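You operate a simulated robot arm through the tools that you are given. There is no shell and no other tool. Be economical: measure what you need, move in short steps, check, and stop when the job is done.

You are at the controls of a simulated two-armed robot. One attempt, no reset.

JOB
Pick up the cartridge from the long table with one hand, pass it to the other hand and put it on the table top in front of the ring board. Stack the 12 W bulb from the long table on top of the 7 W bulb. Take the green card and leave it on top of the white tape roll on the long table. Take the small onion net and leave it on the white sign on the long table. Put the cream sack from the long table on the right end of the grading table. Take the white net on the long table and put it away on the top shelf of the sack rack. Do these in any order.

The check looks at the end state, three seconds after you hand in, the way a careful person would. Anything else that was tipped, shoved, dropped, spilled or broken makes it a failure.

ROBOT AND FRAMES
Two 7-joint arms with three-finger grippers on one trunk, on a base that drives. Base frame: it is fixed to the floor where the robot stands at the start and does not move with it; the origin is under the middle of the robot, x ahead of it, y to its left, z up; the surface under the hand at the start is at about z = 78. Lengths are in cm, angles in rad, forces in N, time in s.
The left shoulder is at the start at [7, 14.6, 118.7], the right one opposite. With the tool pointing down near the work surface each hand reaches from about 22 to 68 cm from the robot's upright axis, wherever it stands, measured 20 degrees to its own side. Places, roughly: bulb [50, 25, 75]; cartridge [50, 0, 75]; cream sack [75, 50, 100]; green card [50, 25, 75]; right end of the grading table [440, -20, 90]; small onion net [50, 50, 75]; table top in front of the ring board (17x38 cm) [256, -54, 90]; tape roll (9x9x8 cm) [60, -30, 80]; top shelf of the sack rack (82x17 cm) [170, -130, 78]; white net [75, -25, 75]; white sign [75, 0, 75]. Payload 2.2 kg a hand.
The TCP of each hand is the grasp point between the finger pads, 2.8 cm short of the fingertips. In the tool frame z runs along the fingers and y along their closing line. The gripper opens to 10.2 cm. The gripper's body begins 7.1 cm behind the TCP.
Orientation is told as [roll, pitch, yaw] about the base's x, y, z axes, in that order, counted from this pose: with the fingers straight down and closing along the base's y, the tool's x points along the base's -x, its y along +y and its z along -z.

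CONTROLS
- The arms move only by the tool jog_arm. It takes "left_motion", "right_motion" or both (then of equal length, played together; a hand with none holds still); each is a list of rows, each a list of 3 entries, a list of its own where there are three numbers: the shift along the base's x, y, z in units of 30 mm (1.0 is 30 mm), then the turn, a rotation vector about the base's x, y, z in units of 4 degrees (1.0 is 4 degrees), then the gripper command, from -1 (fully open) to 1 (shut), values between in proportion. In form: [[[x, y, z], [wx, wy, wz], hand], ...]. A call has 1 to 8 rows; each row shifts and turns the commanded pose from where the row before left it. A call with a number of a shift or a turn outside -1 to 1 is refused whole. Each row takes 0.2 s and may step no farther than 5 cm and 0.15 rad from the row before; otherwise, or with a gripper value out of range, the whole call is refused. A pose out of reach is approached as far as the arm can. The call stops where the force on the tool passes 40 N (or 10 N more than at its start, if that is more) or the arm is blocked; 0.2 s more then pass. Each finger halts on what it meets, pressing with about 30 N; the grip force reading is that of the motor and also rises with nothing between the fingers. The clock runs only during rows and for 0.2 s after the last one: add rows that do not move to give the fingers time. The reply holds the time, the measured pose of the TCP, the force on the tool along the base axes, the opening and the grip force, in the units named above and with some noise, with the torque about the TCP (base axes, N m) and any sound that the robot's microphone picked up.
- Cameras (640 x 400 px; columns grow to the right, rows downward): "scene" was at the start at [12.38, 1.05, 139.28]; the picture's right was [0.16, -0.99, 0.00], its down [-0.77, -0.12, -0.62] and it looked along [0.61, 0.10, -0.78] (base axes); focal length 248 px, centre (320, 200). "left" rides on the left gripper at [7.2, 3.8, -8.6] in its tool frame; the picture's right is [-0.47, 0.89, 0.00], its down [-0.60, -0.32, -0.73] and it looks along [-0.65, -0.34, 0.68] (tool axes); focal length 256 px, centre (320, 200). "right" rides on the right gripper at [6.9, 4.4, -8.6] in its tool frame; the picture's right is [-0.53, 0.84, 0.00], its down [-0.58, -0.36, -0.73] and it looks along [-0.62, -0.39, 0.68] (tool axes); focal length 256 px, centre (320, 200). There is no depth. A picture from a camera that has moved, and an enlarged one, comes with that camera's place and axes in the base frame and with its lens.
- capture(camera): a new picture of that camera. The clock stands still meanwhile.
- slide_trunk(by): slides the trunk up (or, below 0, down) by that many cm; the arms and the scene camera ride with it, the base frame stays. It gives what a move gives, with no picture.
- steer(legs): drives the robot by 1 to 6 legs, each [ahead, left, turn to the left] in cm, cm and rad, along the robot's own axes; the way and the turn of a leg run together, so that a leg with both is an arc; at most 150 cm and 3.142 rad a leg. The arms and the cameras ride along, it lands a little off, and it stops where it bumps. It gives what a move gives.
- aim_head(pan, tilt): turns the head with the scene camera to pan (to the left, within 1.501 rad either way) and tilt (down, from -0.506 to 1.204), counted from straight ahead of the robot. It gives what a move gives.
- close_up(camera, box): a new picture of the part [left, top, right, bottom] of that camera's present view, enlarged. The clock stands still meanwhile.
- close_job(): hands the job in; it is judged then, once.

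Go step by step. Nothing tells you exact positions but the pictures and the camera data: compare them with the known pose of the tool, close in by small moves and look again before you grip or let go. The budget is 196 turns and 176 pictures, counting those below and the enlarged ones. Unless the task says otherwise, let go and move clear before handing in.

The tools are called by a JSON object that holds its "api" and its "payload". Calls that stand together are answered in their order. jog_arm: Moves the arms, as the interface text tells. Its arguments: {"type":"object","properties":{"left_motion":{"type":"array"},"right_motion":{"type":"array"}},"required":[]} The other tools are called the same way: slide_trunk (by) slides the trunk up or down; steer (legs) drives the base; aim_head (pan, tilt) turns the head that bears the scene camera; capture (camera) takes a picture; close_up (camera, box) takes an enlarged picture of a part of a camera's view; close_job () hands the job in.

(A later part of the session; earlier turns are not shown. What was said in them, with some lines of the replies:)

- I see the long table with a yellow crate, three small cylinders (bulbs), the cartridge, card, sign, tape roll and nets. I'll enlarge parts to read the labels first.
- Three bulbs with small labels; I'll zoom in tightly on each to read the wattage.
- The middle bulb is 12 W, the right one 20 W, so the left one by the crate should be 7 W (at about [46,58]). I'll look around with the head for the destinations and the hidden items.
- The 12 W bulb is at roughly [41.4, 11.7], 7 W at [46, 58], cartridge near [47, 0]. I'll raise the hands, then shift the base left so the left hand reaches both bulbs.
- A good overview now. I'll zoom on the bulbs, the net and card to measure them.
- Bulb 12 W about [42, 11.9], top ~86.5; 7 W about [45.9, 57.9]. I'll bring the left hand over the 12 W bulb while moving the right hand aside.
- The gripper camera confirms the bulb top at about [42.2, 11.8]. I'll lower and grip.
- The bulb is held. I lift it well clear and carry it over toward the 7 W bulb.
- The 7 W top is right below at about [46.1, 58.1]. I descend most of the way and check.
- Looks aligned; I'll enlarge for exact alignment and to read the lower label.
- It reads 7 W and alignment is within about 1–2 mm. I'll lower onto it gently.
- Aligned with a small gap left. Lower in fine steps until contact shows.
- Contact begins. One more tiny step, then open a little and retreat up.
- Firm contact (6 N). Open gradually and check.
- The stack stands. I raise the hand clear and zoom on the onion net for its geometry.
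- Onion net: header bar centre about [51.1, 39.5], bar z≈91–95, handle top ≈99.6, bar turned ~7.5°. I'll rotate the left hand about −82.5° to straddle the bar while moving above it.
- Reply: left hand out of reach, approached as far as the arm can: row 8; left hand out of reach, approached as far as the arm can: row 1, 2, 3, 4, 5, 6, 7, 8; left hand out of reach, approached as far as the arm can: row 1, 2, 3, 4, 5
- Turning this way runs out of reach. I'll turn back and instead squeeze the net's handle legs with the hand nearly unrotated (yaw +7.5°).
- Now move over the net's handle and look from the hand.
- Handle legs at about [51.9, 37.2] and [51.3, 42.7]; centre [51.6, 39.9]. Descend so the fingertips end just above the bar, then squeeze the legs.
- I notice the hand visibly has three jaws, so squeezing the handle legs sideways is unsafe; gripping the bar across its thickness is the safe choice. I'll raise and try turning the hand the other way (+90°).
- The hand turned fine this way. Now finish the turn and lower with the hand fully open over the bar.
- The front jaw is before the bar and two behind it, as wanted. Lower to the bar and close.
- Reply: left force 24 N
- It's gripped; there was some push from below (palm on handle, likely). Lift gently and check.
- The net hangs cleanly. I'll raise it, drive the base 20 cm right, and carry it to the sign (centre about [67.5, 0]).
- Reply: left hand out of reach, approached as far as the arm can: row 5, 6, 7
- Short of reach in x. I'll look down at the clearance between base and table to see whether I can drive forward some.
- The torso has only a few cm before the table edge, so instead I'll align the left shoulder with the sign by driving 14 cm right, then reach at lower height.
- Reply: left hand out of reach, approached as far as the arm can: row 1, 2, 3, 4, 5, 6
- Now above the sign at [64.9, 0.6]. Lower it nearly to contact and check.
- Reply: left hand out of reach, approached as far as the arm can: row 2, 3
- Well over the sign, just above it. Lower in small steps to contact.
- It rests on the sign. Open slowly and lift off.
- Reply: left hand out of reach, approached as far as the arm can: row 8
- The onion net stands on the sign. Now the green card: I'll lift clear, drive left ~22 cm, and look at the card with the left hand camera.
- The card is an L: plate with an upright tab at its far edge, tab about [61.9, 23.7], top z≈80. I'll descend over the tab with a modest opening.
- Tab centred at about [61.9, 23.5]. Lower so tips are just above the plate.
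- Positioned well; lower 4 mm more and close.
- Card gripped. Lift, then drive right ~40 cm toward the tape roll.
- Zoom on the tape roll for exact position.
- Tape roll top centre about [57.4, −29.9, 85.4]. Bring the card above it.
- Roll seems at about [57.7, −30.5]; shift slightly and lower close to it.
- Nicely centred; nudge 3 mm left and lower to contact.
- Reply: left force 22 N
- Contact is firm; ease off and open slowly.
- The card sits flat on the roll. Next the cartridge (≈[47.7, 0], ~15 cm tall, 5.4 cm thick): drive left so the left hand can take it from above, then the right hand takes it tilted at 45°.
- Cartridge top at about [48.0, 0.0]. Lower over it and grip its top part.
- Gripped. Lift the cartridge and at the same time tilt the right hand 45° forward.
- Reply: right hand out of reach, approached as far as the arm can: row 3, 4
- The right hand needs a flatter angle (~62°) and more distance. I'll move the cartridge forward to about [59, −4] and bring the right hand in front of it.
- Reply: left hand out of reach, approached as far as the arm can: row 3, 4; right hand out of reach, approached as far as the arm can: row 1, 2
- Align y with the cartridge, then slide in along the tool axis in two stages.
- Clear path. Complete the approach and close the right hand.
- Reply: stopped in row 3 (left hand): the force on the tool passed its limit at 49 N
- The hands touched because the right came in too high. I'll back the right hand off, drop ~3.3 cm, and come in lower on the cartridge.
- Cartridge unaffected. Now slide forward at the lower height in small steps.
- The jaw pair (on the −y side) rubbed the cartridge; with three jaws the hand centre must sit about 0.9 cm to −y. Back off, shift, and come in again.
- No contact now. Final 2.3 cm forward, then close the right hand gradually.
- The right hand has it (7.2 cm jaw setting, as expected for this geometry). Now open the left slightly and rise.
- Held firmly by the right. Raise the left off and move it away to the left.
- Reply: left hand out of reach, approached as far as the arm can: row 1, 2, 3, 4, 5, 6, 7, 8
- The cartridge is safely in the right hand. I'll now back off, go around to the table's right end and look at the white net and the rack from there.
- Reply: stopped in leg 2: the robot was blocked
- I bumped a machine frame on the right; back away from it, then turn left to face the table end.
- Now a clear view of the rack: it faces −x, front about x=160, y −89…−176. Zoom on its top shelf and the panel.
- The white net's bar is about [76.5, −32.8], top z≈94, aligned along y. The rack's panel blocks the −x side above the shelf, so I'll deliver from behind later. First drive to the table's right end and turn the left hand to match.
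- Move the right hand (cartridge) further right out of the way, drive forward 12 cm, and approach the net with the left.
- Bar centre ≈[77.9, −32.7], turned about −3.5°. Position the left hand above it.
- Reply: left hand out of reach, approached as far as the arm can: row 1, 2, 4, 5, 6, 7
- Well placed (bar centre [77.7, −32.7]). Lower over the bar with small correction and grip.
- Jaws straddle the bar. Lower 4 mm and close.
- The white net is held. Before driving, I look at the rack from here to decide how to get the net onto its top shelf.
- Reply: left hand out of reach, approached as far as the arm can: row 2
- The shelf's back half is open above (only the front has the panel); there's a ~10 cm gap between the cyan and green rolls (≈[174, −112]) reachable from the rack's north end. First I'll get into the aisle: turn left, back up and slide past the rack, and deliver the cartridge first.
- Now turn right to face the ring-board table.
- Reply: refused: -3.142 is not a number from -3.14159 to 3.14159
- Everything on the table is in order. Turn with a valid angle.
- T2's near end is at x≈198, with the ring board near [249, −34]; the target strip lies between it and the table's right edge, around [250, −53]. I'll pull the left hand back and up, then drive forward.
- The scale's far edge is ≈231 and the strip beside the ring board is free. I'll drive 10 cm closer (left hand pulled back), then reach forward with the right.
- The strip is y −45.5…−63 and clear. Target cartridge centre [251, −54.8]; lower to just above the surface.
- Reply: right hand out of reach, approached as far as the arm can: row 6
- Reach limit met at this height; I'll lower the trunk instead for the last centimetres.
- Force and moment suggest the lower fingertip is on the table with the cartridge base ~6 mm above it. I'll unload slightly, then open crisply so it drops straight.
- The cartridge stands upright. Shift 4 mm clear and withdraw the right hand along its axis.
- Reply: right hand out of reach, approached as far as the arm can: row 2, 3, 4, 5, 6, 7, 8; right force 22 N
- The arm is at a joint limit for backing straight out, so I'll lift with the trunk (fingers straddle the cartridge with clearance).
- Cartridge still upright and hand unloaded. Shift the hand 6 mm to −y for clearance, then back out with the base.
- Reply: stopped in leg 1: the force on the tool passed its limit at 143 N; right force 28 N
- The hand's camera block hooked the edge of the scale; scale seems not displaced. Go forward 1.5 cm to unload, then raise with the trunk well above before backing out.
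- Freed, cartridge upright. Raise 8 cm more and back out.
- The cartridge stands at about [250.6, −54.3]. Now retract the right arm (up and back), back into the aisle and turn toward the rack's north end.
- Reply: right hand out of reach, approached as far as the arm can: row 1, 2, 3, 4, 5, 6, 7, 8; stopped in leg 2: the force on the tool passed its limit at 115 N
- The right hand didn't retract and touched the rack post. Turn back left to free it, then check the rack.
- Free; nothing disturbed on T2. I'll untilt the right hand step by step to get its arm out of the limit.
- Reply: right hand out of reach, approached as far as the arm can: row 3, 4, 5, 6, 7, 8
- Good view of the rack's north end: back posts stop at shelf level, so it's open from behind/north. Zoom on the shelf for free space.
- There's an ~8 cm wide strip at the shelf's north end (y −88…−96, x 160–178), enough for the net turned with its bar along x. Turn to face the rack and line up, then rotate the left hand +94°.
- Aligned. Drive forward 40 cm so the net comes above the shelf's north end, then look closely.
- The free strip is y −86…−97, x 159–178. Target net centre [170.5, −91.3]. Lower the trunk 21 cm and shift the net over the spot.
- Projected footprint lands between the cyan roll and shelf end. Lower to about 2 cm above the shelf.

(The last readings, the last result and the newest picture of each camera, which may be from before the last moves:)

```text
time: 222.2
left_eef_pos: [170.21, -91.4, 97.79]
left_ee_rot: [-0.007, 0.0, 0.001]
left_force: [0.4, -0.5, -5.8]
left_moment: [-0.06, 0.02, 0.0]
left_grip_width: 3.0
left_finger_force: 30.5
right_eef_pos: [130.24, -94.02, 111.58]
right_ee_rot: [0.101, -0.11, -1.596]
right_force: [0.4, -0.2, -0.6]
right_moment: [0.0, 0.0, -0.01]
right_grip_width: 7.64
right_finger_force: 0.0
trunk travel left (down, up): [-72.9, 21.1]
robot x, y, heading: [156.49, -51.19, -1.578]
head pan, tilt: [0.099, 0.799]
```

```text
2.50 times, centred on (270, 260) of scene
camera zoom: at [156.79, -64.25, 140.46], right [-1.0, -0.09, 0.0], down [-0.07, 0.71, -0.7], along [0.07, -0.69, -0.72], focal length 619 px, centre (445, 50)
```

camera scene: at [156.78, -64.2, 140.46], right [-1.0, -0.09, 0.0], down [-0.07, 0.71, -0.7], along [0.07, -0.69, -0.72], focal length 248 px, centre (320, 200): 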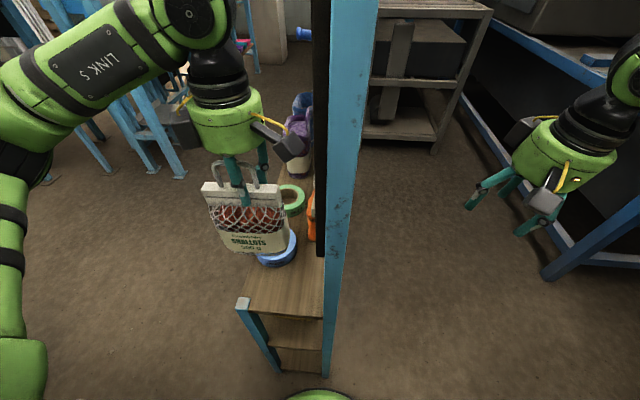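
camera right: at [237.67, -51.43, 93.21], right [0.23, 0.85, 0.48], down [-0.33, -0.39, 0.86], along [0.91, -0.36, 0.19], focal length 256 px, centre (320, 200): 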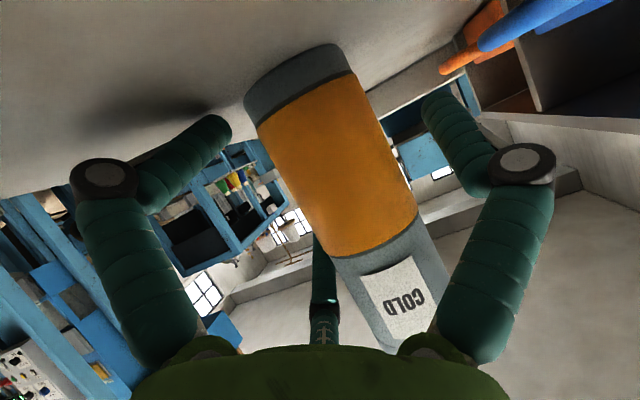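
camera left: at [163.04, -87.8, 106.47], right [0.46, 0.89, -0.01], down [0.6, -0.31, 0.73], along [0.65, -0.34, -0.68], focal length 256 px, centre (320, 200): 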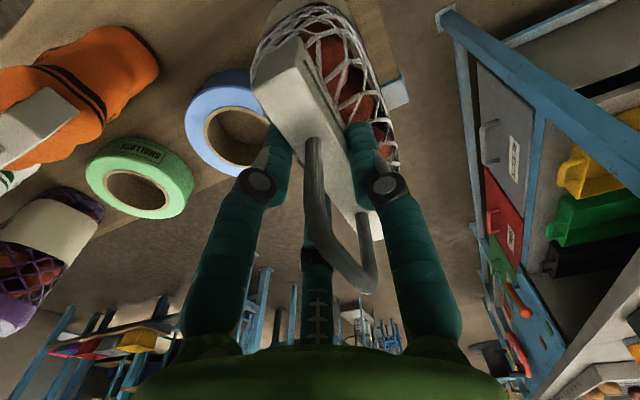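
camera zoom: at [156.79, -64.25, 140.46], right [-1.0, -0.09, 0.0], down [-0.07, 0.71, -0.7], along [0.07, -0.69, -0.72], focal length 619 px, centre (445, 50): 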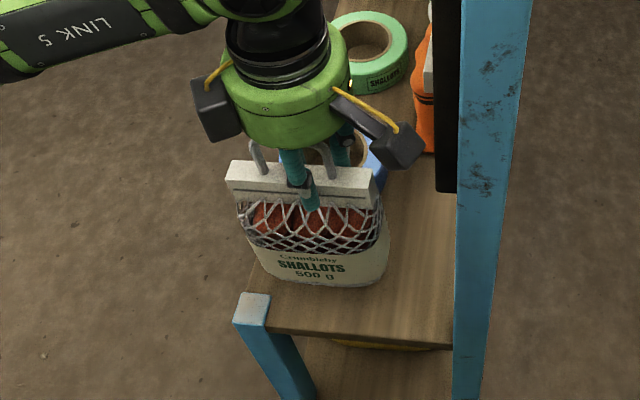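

Slightly too far toward the back edge; shift 1.5 cm toward the panel side, then lower to near contact.

{"api": "jog_arm", "payload": {"left_motion": [[[-0.5, 0, 0], [0, 0, 0], 1], [[0, 0, -0.5], [0, 0, 0], 1], [[0, 0, -0.45], [0, 0, 0], 1], [[0, 0, 0], [0, 0, 0], 1]]}}

{"api": "close_up", "payload": {"camera": "scene", "box": [190, 180, 350, 340]}}

```text
time: 223.2
left_eef_pos: [168.55, -91.46, 95.04]
left_ee_rot: [-0.007, 0.0, 0.003]
left_force: [-0.7, -0.1, -5.6]
left_moment: [-0.01, 0.03, -0.01]
left_grip_width: 3.01
left_finger_force: 29.6
right_eef_pos: [130.14, -94.02, 111.58]
right_ee_rot: [0.101, -0.109, -1.597]
right_force: [-0.3, -0.6, -0.1]
right_moment: [0.02, -0.02, 0.0]
right_grip_width: 7.65
right_finger_force: 0.1
trunk travel left (down, up): [-72.9, 21.1]
robot x, y, heading: [156.28, -51.03, -1.581]
head pan, tilt: [0.099, 0.799]
```

```text
2.50 times, centred on (270, 260) of scene
camera zoom: at [156.76, -64.27, 140.45], right [-1.0, -0.09, 0.0], down [-0.07, 0.71, -0.7], along [0.07, -0.69, -0.72], focal length 619 px, centre (445, 50)
```

zoom: 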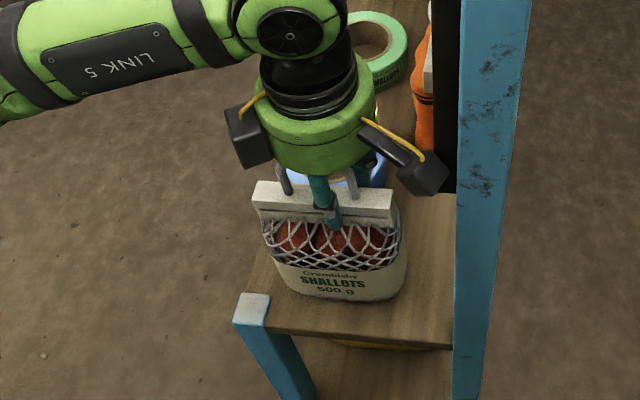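

Well on the shelf now. Lower in fine steps to contact.

{"api": "jog_arm", "payload": {"left_motion": [[[0, 0, -0.1], [0, 0, 0], 1], [[0, 0, -0.1], [0, 0, 0], 1], [[0, 0, 0], [0, 0, 0], 1]]}}

{"api": "jog_arm", "payload": {"left_motion": [[[0, 0, -0.1], [0, 0, 0], 1], [[0, 0, 0], [0, 0, 0], 1]]}}

```text
time: 224.0
left_eef_pos: [168.55, -91.46, 94.61]
left_ee_rot: [-0.013, 0.002, 0.002]
left_force: [-0.9, -0.9, 20.1]
left_moment: [0.24, -1.41, -0.05]
left_grip_width: 3.03
left_finger_force: 30.1
right_eef_pos: [130.11, -93.73, 111.7]
right_ee_rot: [0.1, -0.111, -1.597]
right_force: [0.4, 0.9, -0.2]
right_moment: [0.02, 0.01, 0.02]
right_grip_width: 7.66
right_finger_force: 0.0
trunk travel left (down, up): [-72.9, 21.1]
robot x, y, heading: [156.49, -50.92, -1.577]
head pan, tilt: [0.099, 0.799]
```

```text
time: 224.6
left_eef_pos: [168.31, -91.45, 94.37]
left_ee_rot: [-0.016, 0.006, 0.002]
left_force: [-8.2, -4.7, 32.1]
left_moment: [0.26, -0.32, -0.02]
left_grip_width: 3.03
left_finger_force: 30.0
right_eef_pos: [129.97, -93.65, 111.69]
right_ee_rot: [0.103, -0.111, -1.598]
right_force: [0.6, 0.0, -0.1]
right_moment: [-0.01, 0.01, -0.03]
right_grip_width: 7.67
right_finger_force: 0.1
trunk travel left (down, up): [-72.9, 21.1]
robot x, y, heading: [156.22, -51.9, -1.576]
head pan, tilt: [0.099, 0.799]
```

Resting on the shelf. Ease off and open slowly, then rise.

{"api": "jog_arm", "payload": {"left_motion": [[[0, 0, 0.13], [0, 0, 0], 1], [[0, 0, 0], [0, 0, 0], 0.35], [[0, 0, 0], [0, 0, 0], 0.1], [[0, 0, 0], [0, 0, 0], -0.2], [[0, 0, 0], [0, 0, 0], -0.4], [[0, 0, 0], [0, 0, 0], -0.4]]}}

{"api": "jog_arm", "payload": {"left_motion": [[[0, 0, 0.5], [0, 0, 0], -0.4], [[0, 0, 1], [0, 0, 0], -0.4], [[0, 0, 1], [0, 0, 0], -0.4], [[0, 0, 1], [0, 0, 0], -0.4], [[0, 0, 1], [0, 0, 0], -0.4], [[0, 0, 1], [0, 0, 0], -0.4], [[0, 0, 1], [0, 0, 0], -0.4]]}}

{"api": "close_up", "payload": {"camera": "scene", "box": [190, 120, 400, 340]}}

```text
time: 226.0
left_eef_pos: [168.68, -91.46, 94.43]
left_ee_rot: [-0.008, 0.001, 0.002]
left_force: [-0.1, 0.5, 0.1]
left_moment: [-0.02, -0.01, 0.01]
left_grip_width: 7.14
left_finger_force: 0.2
right_eef_pos: [130.16, -93.99, 111.69]
right_ee_rot: [0.102, -0.111, -1.597]
right_force: [0.7, 0.2, -0.4]
right_moment: [0.02, 0.01, 0.03]
right_grip_width: 7.66
right_finger_force: 0.1
trunk travel left (down, up): [-72.9, 21.1]
robot x, y, heading: [156.21, -51.06, -1.586]
head pan, tilt: [0.099, 0.799]
```

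```text
time: 227.6
left_eef_pos: [168.57, -91.46, 114.0]
left_ee_rot: [-0.006, -0.001, 0.002]
left_force: [-0.2, 0.5, 0.0]
left_moment: [-0.01, 0.01, 0.01]
left_grip_width: 7.15
left_finger_force: 0.0
right_eef_pos: [130.14, -93.9, 111.83]
right_ee_rot: [0.101, -0.11, -1.599]
right_force: [0.1, -0.3, 0.2]
right_moment: [-0.01, 0.01, 0.0]
right_grip_width: 7.69
right_finger_force: 0.0
trunk travel left (down, up): [-72.9, 21.1]
robot x, y, heading: [156.56, -51.04, -1.578]
head pan, tilt: [0.099, 0.799]
```

```text
1.82 times, centred on (295, 230) of scene
camera zoom: at [156.75, -64.12, 140.46], right [-1.0, -0.09, 0.0], down [-0.07, 0.71, -0.7], along [0.07, -0.69, -0.72], focal length 450 px, centre (366, 146)
```

zoom: 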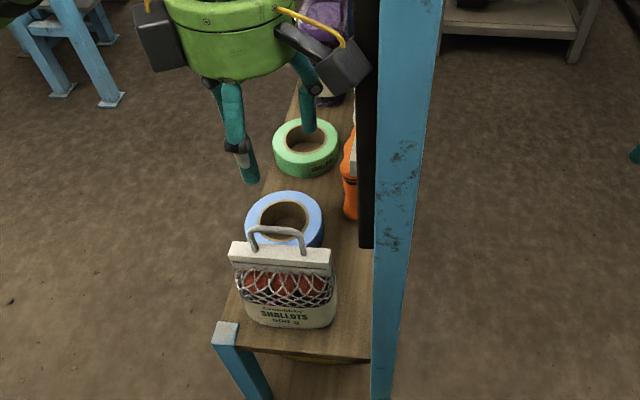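

The white net stands on the top shelf. Next the cream sack: back away, turn to face the long table from its far side.

{"api": "slide_trunk", "payload": {"by": 12}}

{"api": "steer", "payload": {"legs": [[-62, 0, 0], [0, 0, -1.564], [0, -50, 0], [34, 0, 0]]}}

{"api": "aim_head", "payload": {"pan": 0.1, "tilt": 0.8}}

{"api": "capture", "payload": {"camera": "scene"}}

```text
time: 229.1
left_eef_pos: [168.64, -91.44, 125.91]
left_ee_rot: [-0.008, 0.002, 0.001]
left_force: [0.2, 0.0, -0.3]
left_moment: [-0.02, -0.01, 0.04]
left_grip_width: 7.13
left_finger_force: 0.1
right_eef_pos: [130.11, -93.83, 123.65]
right_ee_rot: [0.103, -0.109, -1.596]
right_force: [-0.2, 0.7, 0.3]
right_moment: [0.0, 0.0, 0.02]
right_grip_width: 7.67
right_finger_force: 0.1
trunk travel left (down, up): [-84.9, 9.1]
robot x, y, heading: [155.94, -50.94, -1.572]
head pan, tilt: [0.099, 0.799]
```

```text
time: 240.8
left_eef_pos: [82.09, 48.24, 126.2]
left_ee_rot: [-0.007, 0.001, -1.566]
left_force: [0.3, 0.0, 0.0]
left_moment: [0.01, 0.02, 0.02]
left_grip_width: 7.14
left_finger_force: 0.0
right_eef_pos: [79.54, 86.67, 123.72]
right_ee_rot: [0.102, -0.111, 3.118]
right_force: [0.2, 0.1, 0.1]
right_moment: [-0.02, 0.01, 0.0]
right_grip_width: 7.66
right_finger_force: 0.1
trunk travel left (down, up): [-84.9, 9.1]
robot x, y, heading: [122.4, 60.39, 3.136]
head pan, tilt: [0.099, 0.799]
```

```text
time: 241.4
left_eef_pos: [82.1, 48.3, 126.0]
left_ee_rot: [-0.007, 0.001, -1.566]
left_force: [-0.2, 0.5, -0.4]
left_moment: [-0.02, 0.0, -0.03]
left_grip_width: 7.16
left_finger_force: 0.0
right_eef_pos: [79.34, 86.66, 123.64]
right_ee_rot: [0.101, -0.11, 3.12]
right_force: [0.4, 0.4, -0.6]
right_moment: [-0.02, 0.02, -0.01]
right_grip_width: 7.66
right_finger_force: 0.0
trunk travel left (down, up): [-84.9, 9.1]
robot x, y, heading: [122.15, 61.05, 3.141]
head pan, tilt: [0.099, 0.799]
```

```text
31 pictures are left
camera scene: at [109.29, 59.92, 152.47], right [-0.1, 1.0, 0.0], down [0.71, 0.07, -0.7], along [-0.69, -0.07, -0.72], focal length 248 px, centre (320, 200)
```

scene: 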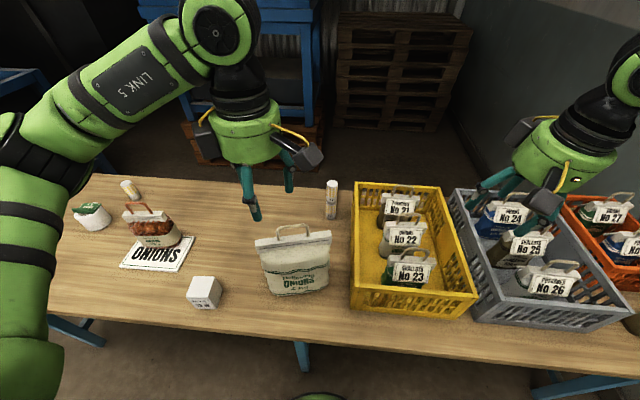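

The sack is right in front. Zoom to measure its bar.

{"api": "close_up", "payload": {"camera": "scene", "box": [240, 205, 350, 305]}}

```text
4.00 times, centred on (295, 255) of scene
camera zoom: at [109.29, 59.92, 152.47], right [-0.1, 1.0, 0.0], down [0.71, 0.07, -0.7], along [-0.69, -0.07, -0.72], focal length 991 px, centre (420, -20)
```

zoom: 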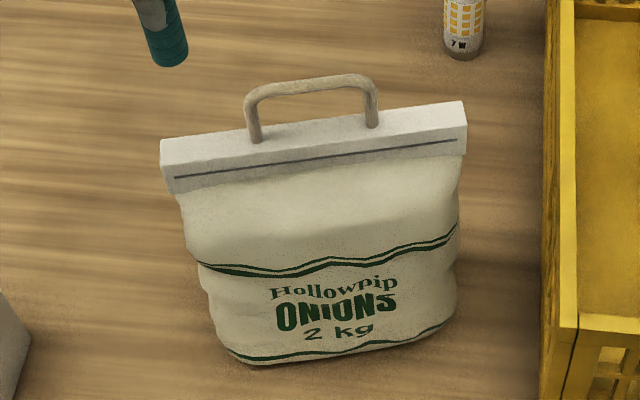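

Sack bar centre ≈[74, 49.8], turned so its direction is ~104.6°. Move the left hand above with matching yaw and look from the hand.

{"api": "jog_arm", "payload": {"left_motion": [[[-0.7, 0.12, -0.6], [0, 0, 0.9], -1], [[-0.7, 0.12, -0.6], [0, 0, 0.9], -1], [[-0.7, 0.12, -0.6], [0, 0, 0.9], -1], [[-0.7, 0.11, -0.6], [0, 0, 0.88], -1], [[0, 0, 0], [0, 0, 0], -1]]}}

{"api": "capture", "payload": {"camera": "left"}}

```text
time: 242.6
left_eef_pos: [73.66, 49.54, 118.66]
left_ee_rot: [-0.006, 0.001, -1.314]
left_force: [0.1, 0.0, 0.0]
left_moment: [0.0, 0.05, 0.0]
left_grip_width: 10.23
left_finger_force: 0.0
right_eef_pos: [79.34, 86.64, 123.67]
right_ee_rot: [0.101, -0.111, 3.118]
right_force: [-0.8, -0.2, -0.1]
right_moment: [0.0, -0.01, -0.03]
right_grip_width: 7.66
right_finger_force: 0.0
trunk travel left (down, up): [-84.9, 9.1]
robot x, y, heading: [122.18, 61.05, 3.145]
head pan, tilt: [0.099, 0.799]
```

```text
29 pictures are left
camera left: at [75.5, 57.47, 127.34], right [0.97, -0.22, -0.01], down [-0.15, -0.66, 0.73], along [-0.17, -0.71, -0.68], focal length 256 px, centre (320, 200)
```

left: 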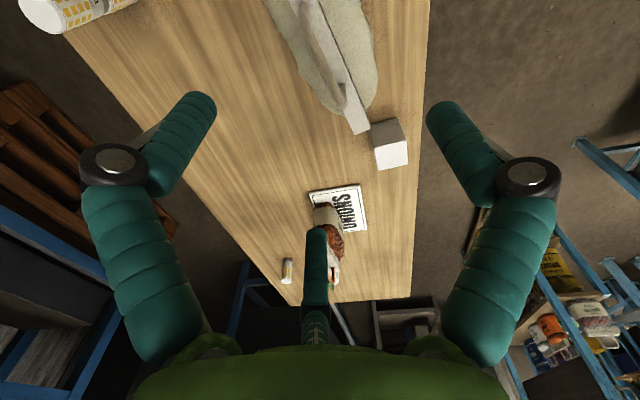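

Bar position and height (z≈101.6) confirmed. Lower to just above the bar sides and check.

{"api": "jog_arm", "payload": {"left_motion": [[[0.03, 0, -1], [0, 0, 0], -1], [[0, 0, -1], [0, 0, 0], -1], [[0, 0, -1], [0, 0, 0], -1], [[0, 0, -1], [0, 0, 0], -1], [[0, 0, -0.7], [0, 0, 0], -1], [[0, 0, 0], [0, 0, 0], -1]]}}

{"api": "close_up", "payload": {"camera": "scene", "box": [230, 180, 360, 310]}}

```text
time: 244.0
left_eef_pos: [73.59, 49.66, 104.74]
left_ee_rot: [-0.008, 0.0, -1.313]
left_force: [-0.2, 0.5, -0.6]
left_moment: [0.03, -0.03, 0.0]
left_grip_width: 10.19
left_finger_force: 0.1
right_eef_pos: [79.24, 86.78, 123.59]
right_ee_rot: [0.104, -0.109, 3.119]
right_force: [-0.2, -0.5, 0.1]
right_moment: [0.0, 0.01, 0.02]
right_grip_width: 7.66
right_finger_force: 0.0
trunk travel left (down, up): [-84.9, 9.1]
robot x, y, heading: [121.97, 60.98, 3.14]
head pan, tilt: [0.099, 0.799]
```

```text
3.08 times, centred on (295, 245) of scene
camera zoom: at [109.19, 59.93, 152.46], right [-0.1, 1.0, 0.0], down [0.71, 0.07, -0.7], along [-0.69, -0.07, -0.72], focal length 762 px, centre (397, 62)
```

zoom: 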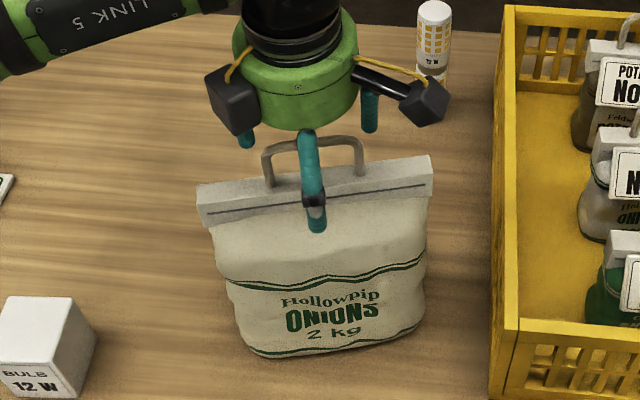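

Aligned. Lower 3.2 cm and close, then a test lift.

{"api": "jog_arm", "payload": {"left_motion": [[[0, 0, -0.6], [0, 0, 0], -1], [[0, 0, -0.5], [0, 0, 0], -1], [[0, 0, 0], [0, 0, 0], -0.4], [[0, 0, 0], [0, 0, 0], 0], [[0, 0, 0], [0, 0, 0], 0.4], [[0, 0, 0], [0, 0, 0], 1], [[0, 0, 0], [0, 0, 0], 1]]}}

{"api": "jog_arm", "payload": {"left_motion": [[[0, 0, 0.3], [0, 0, 0], 1], [[0, 0, 0.5], [0, 0, 0], 1], [[0, 0, 0.7], [0, 0, 0], 1], [[0, 0, 0], [0, 0, 0], 1]]}}

{"api": "close_up", "payload": {"camera": "scene", "box": [210, 160, 380, 310]}}

```text
time: 245.6
left_eef_pos: [73.61, 50.02, 101.98]
left_ee_rot: [-0.016, 0.01, -1.314]
left_force: [-9.0, 2.8, 34.2]
left_moment: [0.83, -0.08, -0.1]
left_grip_width: 3.1
left_finger_force: 30.1
right_eef_pos: [79.62, 86.94, 123.64]
right_ee_rot: [0.102, -0.113, 3.119]
right_force: [-0.3, 0.3, 0.4]
right_moment: [-0.03, 0.04, 0.03]
right_grip_width: 7.63
right_finger_force: 0.1
trunk travel left (down, up): [-84.9, 9.1]
robot x, y, heading: [122.57, 60.44, 3.139]
head pan, tilt: [0.099, 0.799]
```

```text
time: 246.6
left_eef_pos: [73.52, 49.52, 105.57]
left_ee_rot: [-0.002, -0.005, -1.315]
left_force: [-0.3, -0.6, -19.7]
left_moment: [0.0, 0.15, 0.01]
left_grip_width: 3.06
left_finger_force: 29.8
right_eef_pos: [78.97, 86.66, 123.47]
right_ee_rot: [0.102, -0.108, 3.118]
right_force: [-0.1, 0.2, -0.3]
right_moment: [0.04, -0.01, 0.0]
right_grip_width: 7.66
right_finger_force: 0.0
trunk travel left (down, up): [-84.9, 9.1]
robot x, y, heading: [122.03, 61.01, 3.143]
head pan, tilt: [0.099, 0.799]
```

```text
2.67 times, centred on (295, 235) of scene
camera zoom: at [108.77, 59.92, 152.41], right [-0.1, 1.0, 0.0], down [0.72, 0.07, -0.7], along [-0.69, -0.07, -0.72], focal length 660 px, centre (387, 107)
```

zoom: 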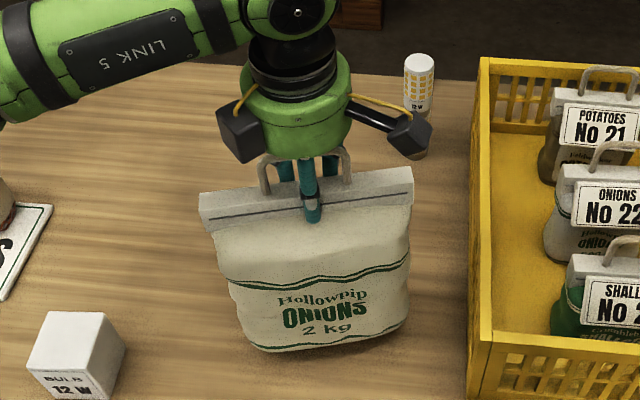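

The sack is lifted (20 N). Raise it, back into the aisle, and go around the left side of the grading table for a look at its right end.

{"api": "jog_arm", "payload": {"left_motion": [[[0, 0, 1], [0, 0, 0], 1], [[0, 0, 1], [0, 0, 0], 1], [[0, 0, 1], [0, 0, 0], 1], [[0.3, 0, 1], [0, 0, 0], 1], [[0.3, 0, 0.6], [0, 0, 0], 1]]}}

{"api": "slide_trunk", "payload": {"by": 9}}

{"api": "steer", "payload": {"legs": [[-28, 0, 0], [0, 0, 1.571], [-27, 0, 0], [0, 60, 0]]}}

{"api": "aim_head", "payload": {"pan": 0.9, "tilt": 0.4}}

{"api": "capture", "payload": {"camera": "scene"}}

```text
time: 247.8
left_eef_pos: [75.36, 49.58, 119.65]
left_ee_rot: [-0.006, 0.0, -1.315]
left_force: [0.5, -0.3, -20.1]
left_moment: [0.01, 0.1, -0.05]
left_grip_width: 3.07
left_finger_force: 29.5
right_eef_pos: [79.22, 86.73, 123.57]
right_ee_rot: [0.101, -0.109, 3.119]
right_force: [0.9, 0.0, -0.2]
right_moment: [-0.02, 0.01, 0.04]
right_grip_width: 7.66
right_finger_force: 0.1
trunk travel left (down, up): [-84.9, 9.1]
robot x, y, heading: [122.25, 60.78, 3.14]
head pan, tilt: [0.099, 0.799]
```

```text
time: 249.0
left_eef_pos: [75.08, 49.49, 128.57]
left_ee_rot: [-0.002, 0.0, -1.313]
left_force: [0.6, -0.2, -20.3]
left_moment: [-0.02, 0.12, -0.07]
left_grip_width: 3.06
left_finger_force: 29.9
right_eef_pos: [78.85, 86.6, 132.58]
right_ee_rot: [0.099, -0.108, 3.118]
right_force: [0.2, -0.3, 0.4]
right_moment: [-0.03, 0.04, 0.01]
right_grip_width: 7.65
right_finger_force: 0.1
trunk travel left (down, up): [-93.9, 0.1]
robot x, y, heading: [122.4, 60.81, 3.137]
head pan, tilt: [0.099, 0.799]
```

```text
time: 259.2
left_eef_pos: [220.27, 38.85, 128.77]
left_ee_rot: [-0.005, 0.0, 0.232]
left_force: [-0.5, -0.4, -20.1]
left_moment: [-0.08, 0.04, 0.03]
left_grip_width: 3.05
left_finger_force: 29.3
right_eef_pos: [183.41, 43.62, 132.56]
right_ee_rot: [0.101, -0.11, -1.616]
right_force: [-0.5, 0.0, -0.9]
right_moment: [0.03, -0.04, 0.0]
right_grip_width: 7.66
right_finger_force: 0.0
trunk travel left (down, up): [-93.9, 0.1]
robot x, y, heading: [210.2, 86.22, -1.598]
head pan, tilt: [0.099, 0.799]
```

```text
time: 260.4
left_eef_pos: [220.49, 38.99, 128.49]
left_ee_rot: [-0.003, 0.0, 0.234]
left_force: [-0.2, 0.1, -20.6]
left_moment: [-0.1, -0.01, 0.02]
left_grip_width: 3.09
left_finger_force: 29.7
right_eef_pos: [183.59, 43.62, 132.51]
right_ee_rot: [0.099, -0.106, -1.617]
right_force: [0.3, -0.6, 0.2]
right_moment: [-0.02, 0.01, 0.03]
right_grip_width: 7.67
right_finger_force: 0.0
trunk travel left (down, up): [-93.9, 0.1]
robot x, y, heading: [210.31, 86.64, -1.595]
head pan, tilt: [0.901, 0.4]
```

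```text
26 pictures are left
camera scene: at [217.31, 74.89, 164.93], right [-0.64, -0.77, 0.0], down [-0.3, 0.25, -0.92], along [0.71, -0.59, -0.39], focal length 248 px, centre (320, 200)
```

scene: 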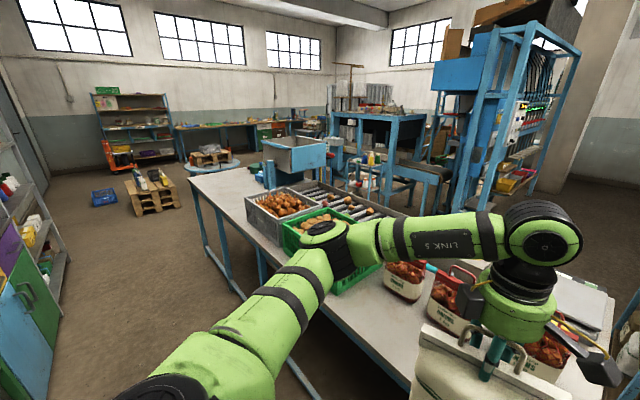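

The grading table runs from x≈198 to 471; its right end beyond the hopper (x>415) is clear. Strafe there and look again.

{"api": "steer", "payload": {"legs": [[0, 0, 0.024], [0, 109, 0], [0, 109, 0]]}}

{"api": "aim_head", "payload": {"pan": 0.1, "tilt": 0.7}}

{"api": "capture", "payload": {"camera": "scene"}}

```text
time: 271.5
left_eef_pos: [439.66, 39.62, 128.64]
left_ee_rot: [-0.003, 0.001, 0.262]
left_force: [-0.3, -0.2, -19.9]
left_moment: [-0.07, 0.0, -0.04]
left_grip_width: 3.07
left_finger_force: 30.0
right_eef_pos: [402.48, 43.21, 132.57]
right_ee_rot: [0.101, -0.106, -1.586]
right_force: [0.2, -0.6, -0.4]
right_moment: [0.01, 0.0, -0.01]
right_grip_width: 7.63
right_finger_force: 0.0
trunk travel left (down, up): [-93.9, 0.1]
robot x, y, heading: [428.13, 86.74, -1.564]
head pan, tilt: [0.901, 0.4]
```

```text
time: 272.6
left_eef_pos: [439.68, 39.55, 128.56]
left_ee_rot: [-0.003, -0.001, 0.259]
left_force: [-0.9, 0.7, -21.1]
left_moment: [-0.06, 0.01, -0.01]
left_grip_width: 3.04
left_finger_force: 30.0
right_eef_pos: [402.68, 43.15, 132.55]
right_ee_rot: [0.1, -0.104, -1.587]
right_force: [0.9, 0.5, 0.9]
right_moment: [0.0, 0.03, -0.01]
right_grip_width: 7.65
right_finger_force: 0.1
trunk travel left (down, up): [-93.9, 0.1]
robot x, y, heading: [427.5, 86.63, -1.566]
head pan, tilt: [0.099, 0.7]
```

```text
25 pictures are left
camera scene: at [429.04, 72.7, 162.25], right [-0.99, -0.11, 0.0], down [-0.07, 0.64, -0.76], along [0.08, -0.76, -0.65], focal length 248 px, centre (320, 200)
```

scene: 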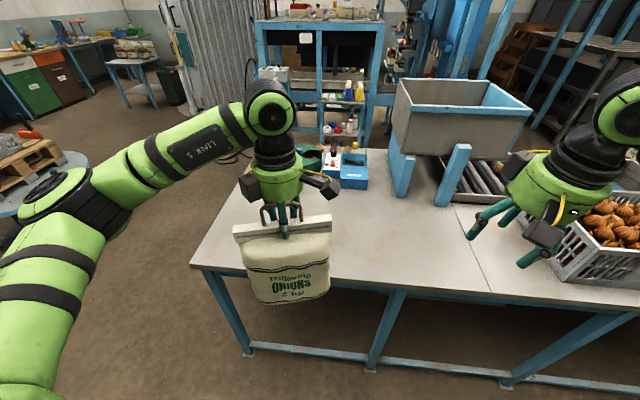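

The end area is clear (a blue box stands at about [427, −23]). I'll set the sack near [442, 0]: drive forward 28 cm and reach out.

{"api": "steer", "payload": {"legs": [[28, 0, 0]]}}

{"api": "jog_arm", "payload": {"left_motion": [[[0.2, -0.9, 0], [0, 0, 0], 1], [[0.2, -0.9, 0], [0, 0, 0], 1], [[0.2, -0.9, 0], [0, 0, 0], 1], [[0.2, -0.9, 0], [0, 0, 0], 1], [[0, 0, 0], [0, 0, 0], 1]]}}

{"api": "capture", "payload": {"camera": "scene"}}

```text
time: 274.6
left_eef_pos: [439.81, 11.93, 128.79]
left_ee_rot: [-0.006, 0.001, 0.263]
left_force: [-0.2, 0.9, -19.5]
left_moment: [-0.05, -0.04, 0.0]
left_grip_width: 3.05
left_finger_force: 29.6
right_eef_pos: [402.88, 15.51, 132.72]
right_ee_rot: [0.1, -0.109, -1.584]
right_force: [0.3, 0.6, 0.0]
right_moment: [-0.07, -0.01, -0.01]
right_grip_width: 7.65
right_finger_force: 0.1
trunk travel left (down, up): [-93.9, 0.1]
robot x, y, heading: [428.19, 58.77, -1.563]
head pan, tilt: [0.099, 0.7]
```

```text
time: 275.8
left_eef_pos: [442.3, 0.86, 128.41]
left_ee_rot: [0.0, -0.001, 0.262]
left_force: [0.2, -0.8, -19.4]
left_moment: [-0.09, -0.01, 0.03]
left_grip_width: 3.07
left_finger_force: 30.1
right_eef_pos: [402.76, 15.11, 132.49]
right_ee_rot: [0.098, -0.106, -1.585]
right_force: [0.0, -0.1, 0.3]
right_moment: [0.01, 0.02, 0.02]
right_grip_width: 7.65
right_finger_force: 0.0
trunk travel left (down, up): [-93.9, 0.1]
robot x, y, heading: [428.65, 58.55, -1.561]
head pan, tilt: [0.099, 0.7]
```

```text
24 pictures are left
camera scene: at [429.23, 44.63, 162.24], right [-0.99, -0.11, 0.0], down [-0.07, 0.64, -0.76], along [0.08, -0.76, -0.65], focal length 248 px, centre (320, 200)
```

scene: 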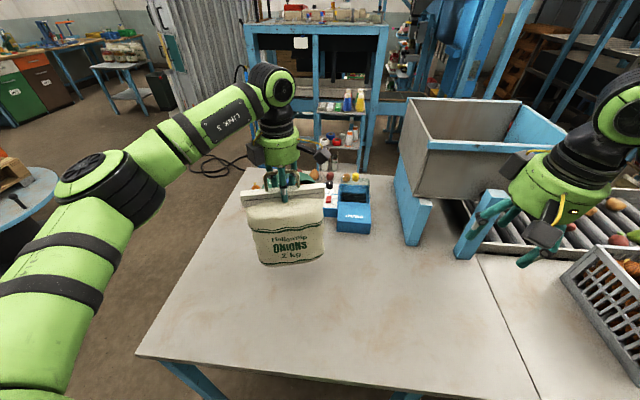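

The sack will land in the clear area. Lower it to just above the table.

{"api": "jog_arm", "payload": {"left_motion": [[[0, 0, -0.7], [0, 0, 0], 1], [[0, 0, -0.9], [0, 0, 0], 1], [[0, 0, -0.9], [0, 0, 0], 1], [[0, 0, -0.9], [0, 0, 0], 1], [[0, 0, -0.7], [0, 0, 0], 1], [[0, 0, 0], [0, 0, 0], 1]]}}

{"api": "close_up", "payload": {"camera": "scene", "box": [220, 170, 380, 310]}}

```text
time: 277.2
left_eef_pos: [442.3, 0.88, 116.19]
left_ee_rot: [-0.003, -0.001, 0.26]
left_force: [0.1, 0.4, -19.5]
left_moment: [-0.08, 0.0, -0.03]
left_grip_width: 3.07
left_finger_force: 30.1
right_eef_pos: [402.91, 15.04, 132.48]
right_ee_rot: [0.1, -0.107, -1.585]
right_force: [-0.7, -0.5, 0.0]
right_moment: [0.01, -0.03, 0.0]
right_grip_width: 7.66
right_finger_force: 0.1
trunk travel left (down, up): [-93.9, 0.1]
robot x, y, heading: [428.21, 58.69, -1.563]
head pan, tilt: [0.099, 0.7]
```

```text
2.86 times, centred on (300, 240) of scene
camera zoom: at [429.23, 44.64, 162.25], right [-0.99, -0.11, 0.0], down [-0.07, 0.64, -0.76], along [0.08, -0.76, -0.65], focal length 708 px, centre (377, 86)
```

zoom: 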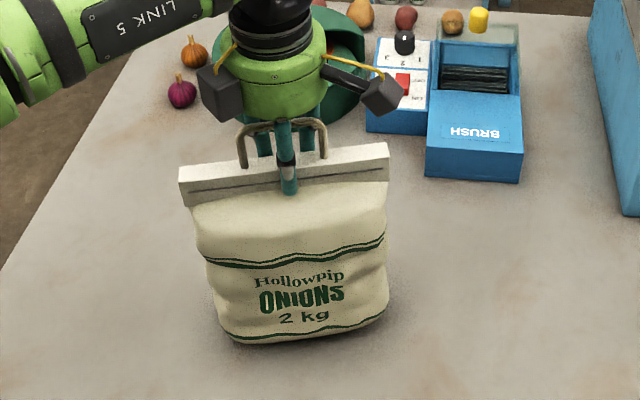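

Clear below. Lower in fine steps to contact.

{"api": "jog_arm", "payload": {"left_motion": [[[0, 0, -0.3], [0, 0, 0], 1], [[0, 0, -0.25], [0, 0, 0], 1], [[0, 0, 0], [0, 0, 0], 1]]}}

{"api": "jog_arm", "payload": {"left_motion": [[[0, 0, -0.1], [0, 0, 0], 1], [[0, 0, -0.07], [0, 0, 0], 1], [[0, 0, 0], [0, 0, 0], 1]]}}

```text
time: 278.0
left_eef_pos: [442.26, 0.88, 114.47]
left_ee_rot: [0.001, 0.0, 0.262]
left_force: [-0.7, 0.3, -20.7]
left_moment: [-0.06, 0.0, 0.0]
left_grip_width: 3.07
left_finger_force: 29.7
right_eef_pos: [402.91, 15.03, 132.49]
right_ee_rot: [0.101, -0.107, -1.585]
right_force: [0.7, 0.4, 0.8]
right_moment: [-0.02, 0.02, -0.01]
right_grip_width: 7.66
right_finger_force: 0.1
trunk travel left (down, up): [-93.9, 0.1]
robot x, y, heading: [428.8, 58.37, -1.557]
head pan, tilt: [0.099, 0.7]
```

```text
time: 278.8
left_eef_pos: [442.22, 0.87, 114.4]
left_ee_rot: [-0.007, 0.003, 0.261]
left_force: [-0.1, -1.9, 0.4]
left_moment: [0.28, -1.3, -0.08]
left_grip_width: 3.07
left_finger_force: 30.5
right_eef_pos: [402.58, 15.21, 132.56]
right_ee_rot: [0.101, -0.11, -1.586]
right_force: [0.5, -0.6, 0.2]
right_moment: [-0.03, 0.03, 0.0]
right_grip_width: 7.63
right_finger_force: 0.0
trunk travel left (down, up): [-93.9, 0.1]
robot x, y, heading: [428.17, 58.72, -1.566]
head pan, tilt: [0.099, 0.7]
```

{"api": "jog_arm", "payload": {"left_motion": [[[0, 0, -0.1], [0, 0, 0], 1], [[0, 0, 0], [0, 0, 0], 1]]}}

{"api": "jog_arm", "payload": {"left_motion": [[[0, 0, 0.05], [0, 0, 0], 1], [[0, 0, 0], [0, 0, 0], 0.35], [[0, 0, 0], [0, 0, 0], 0.1], [[0, 0, 0], [0, 0, 0], -0.2], [[0, 0, 0], [0, 0, 0], -0.5], [[0, 0, 0], [0, 0, 0], -0.5]]}}

{"api": "jog_arm", "payload": {"left_motion": [[[0, 0, 0.5], [0, 0, 0], -0.5], [[0, 0, 1], [0, 0, 0], -0.5], [[0, 0, 1], [0, 0, 0], -0.5], [[0, 0, 1], [0, 0, 0], -0.5], [[0, 0, 1], [0, 0, 0], -0.5], [[0, 0.3, 0.5], [0, 0, 0], -0.5]]}}

{"api": "capture", "payload": {"camera": "scene"}}

```text
time: 279.4
left_eef_pos: [441.9, 1.01, 114.36]
left_ee_rot: [-0.012, 0.005, 0.261]
left_force: [-3.2, -8.9, 19.8]
left_moment: [-0.02, -0.63, -0.14]
left_grip_width: 3.07
left_finger_force: 30.1
right_eef_pos: [402.66, 15.45, 132.66]
right_ee_rot: [0.101, -0.11, -1.587]
right_force: [0.7, 0.1, 0.0]
right_moment: [-0.01, 0.0, 0.01]
right_grip_width: 7.64
right_finger_force: 0.0
trunk travel left (down, up): [-93.9, 0.1]
robot x, y, heading: [428.44, 58.6, -1.562]
head pan, tilt: [0.099, 0.7]
```

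```text
time: 280.8
left_eef_pos: [442.19, 1.26, 114.07]
left_ee_rot: [-0.006, 0.0, 0.265]
left_force: [0.1, -0.2, 0.3]
left_moment: [-0.02, -0.02, 0.01]
left_grip_width: 7.64
left_finger_force: 0.0
right_eef_pos: [402.81, 15.33, 132.73]
right_ee_rot: [0.1, -0.109, -1.584]
right_force: [-0.2, -0.5, 0.8]
right_moment: [0.0, 0.01, 0.02]
right_grip_width: 7.67
right_finger_force: 0.0
trunk travel left (down, up): [-93.9, 0.1]
robot x, y, heading: [428.3, 59.05, -1.563]
head pan, tilt: [0.099, 0.7]
```

```text
time: 282.2
left_eef_pos: [442.3, 2.03, 129.15]
left_ee_rot: [-0.006, 0.0, 0.262]
left_force: [-0.8, -0.1, -0.2]
left_moment: [-0.01, 0.01, 0.01]
left_grip_width: 7.64
left_finger_force: 0.2
right_eef_pos: [402.74, 15.42, 132.72]
right_ee_rot: [0.101, -0.109, -1.585]
right_force: [0.3, -0.1, -0.3]
right_moment: [-0.01, -0.01, -0.03]
right_grip_width: 7.63
right_finger_force: 0.1
trunk travel left (down, up): [-93.9, 0.1]
robot x, y, heading: [428.41, 58.33, -1.564]
head pan, tilt: [0.099, 0.7]
```

```text
22 pictures are left
camera scene: at [429.14, 45.11, 162.29], right [-0.99, -0.11, 0.0], down [-0.07, 0.64, -0.77], along [0.08, -0.76, -0.64], focal length 248 px, centre (320, 200)
```

scene: 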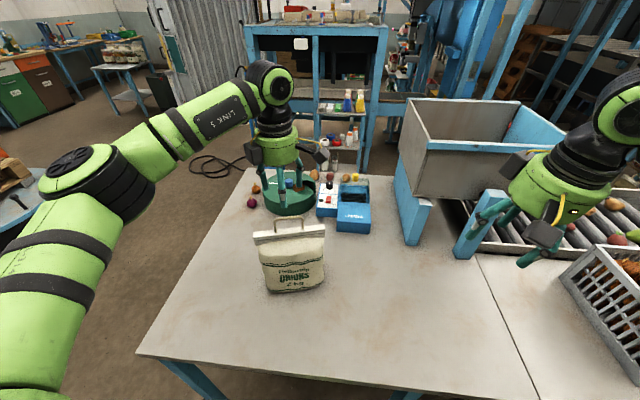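

The sack stands on the right end of the grading table. Back clear and take a final look around.

{"api": "steer", "payload": {"legs": [[-32, 0, 0], [0, -110, 0]]}}

{"api": "aim_head", "payload": {"pan": -0.55, "tilt": 0.4}}

{"api": "capture", "payload": {"camera": "scene"}}

```text
time: 289.5
left_eef_pos: [333.16, 33.21, 129.06]
left_ee_rot: [-0.004, 0.002, 0.264]
left_force: [0.2, -0.1, 0.5]
left_moment: [-0.03, 0.02, 0.02]
left_grip_width: 7.68
left_finger_force: 0.1
right_eef_pos: [293.54, 46.6, 132.63]
right_ee_rot: [0.099, -0.11, -1.583]
right_force: [0.8, 1.0, 0.9]
right_moment: [0.03, 0.0, -0.03]
right_grip_width: 7.66
right_finger_force: 0.1
trunk travel left (down, up): [-93.9, 0.1]
robot x, y, heading: [318.54, 89.7, -1.563]
head pan, tilt: [0.099, 0.7]
```

```text
time: 290.5
left_eef_pos: [333.09, 33.37, 129.09]
left_ee_rot: [-0.005, -0.001, 0.264]
left_force: [-0.1, 0.4, -0.2]
left_moment: [0.01, 0.0, 0.03]
left_grip_width: 7.65
left_finger_force: 0.0
right_eef_pos: [293.43, 46.55, 132.54]
right_ee_rot: [0.101, -0.111, -1.581]
right_force: [0.2, -0.1, 0.2]
right_moment: [-0.02, 0.0, 0.0]
right_grip_width: 7.65
right_finger_force: 0.0
trunk travel left (down, up): [-93.9, 0.1]
robot x, y, heading: [318.82, 90.05, -1.565]
head pan, tilt: [-0.55, 0.4]
```

```text
21 pictures are left
camera scene: at [314.06, 76.79, 164.97], right [-0.86, 0.51, 0.0], down [0.2, 0.33, -0.92], along [-0.47, -0.79, -0.39], focal length 248 px, centre (320, 200)
```

scene: 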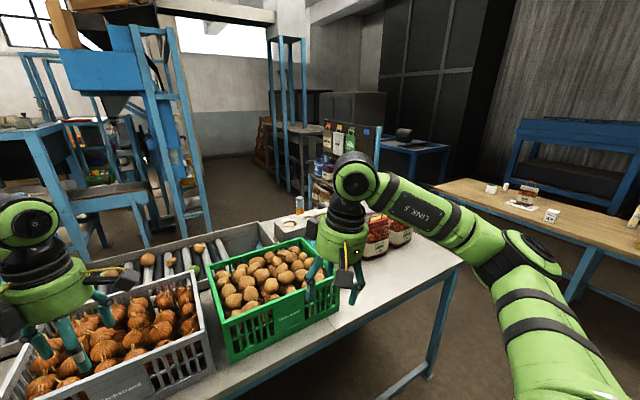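

{"api": "close_up", "payload": {"camera": "scene", "box": [270, 110, 400, 230]}}

{"api": "close_up", "payload": {"camera": "scene", "box": [440, 160, 640, 280]}}

```text
3.33 times, centred on (335, 170) of scene
camera zoom: at [314.06, 76.79, 164.97], right [-0.86, 0.51, 0.0], down [0.2, 0.33, -0.92], along [-0.47, -0.79, -0.39], focal length 826 px, centre (270, 300)
```

zoom: 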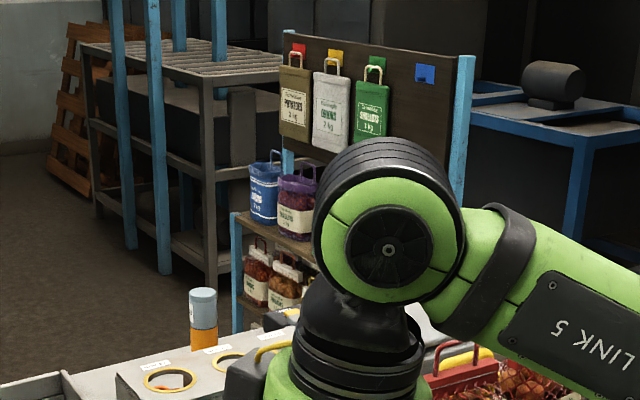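

```text
3.20 times, centred on (540, 220) of scene
camera zoom: at [314.06, 76.79, 164.97], right [-0.86, 0.51, 0.0], down [0.2, 0.33, -0.92], along [-0.47, -0.79, -0.39], focal length 793 px, centre (-384, 136)
```

zoom: 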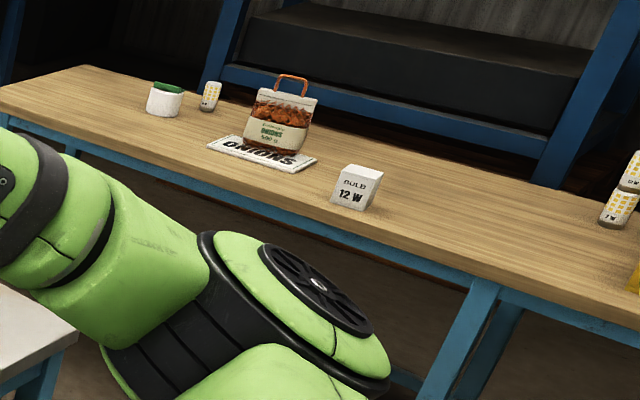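

All six placements look right: the bulb stack, card on roll, net on sign, cartridge by the ring board, white net on the rack, sack on the grading table. Hands are clear, so I hand in.

{"api": "close_job", "payload": {}}

```text
The job is handed in.
```

I did all six placements and handed the job in, though the robot bumped things four times along the way. I checked each placed item in the pictures before closing.

- **Cartridge:** picked up with the left hand, passed to the right, and standing on the table top in front of the ring board. It dropped about 6 mm when I let go and stayed upright.
- **Bulbs:** the 12 W bulb is stacked on the 7 W bulb.
- **Green card:** lying on the white tape roll.
- **Small onion net:** standing on the white sign.
- **White net:** standing at the near end of the rack's top shelf, beside the cyan roll.
- **Cream sack:** standing on the right end of the grading table.

**Bumps:**
- The base was stopped by the machine frame to the right of the long table.
- The right hand pushed against the left hand and the cartridge during the pass.
- The right hand's camera caught the edge of the scale, with a force of up to 143 N.
- The right hand hit the rack's front post at 115 N.

I saw nothing tipped or fallen afterwards. The scale may have shifted by up to about 1 cm, which is too small to tell from the pictures.
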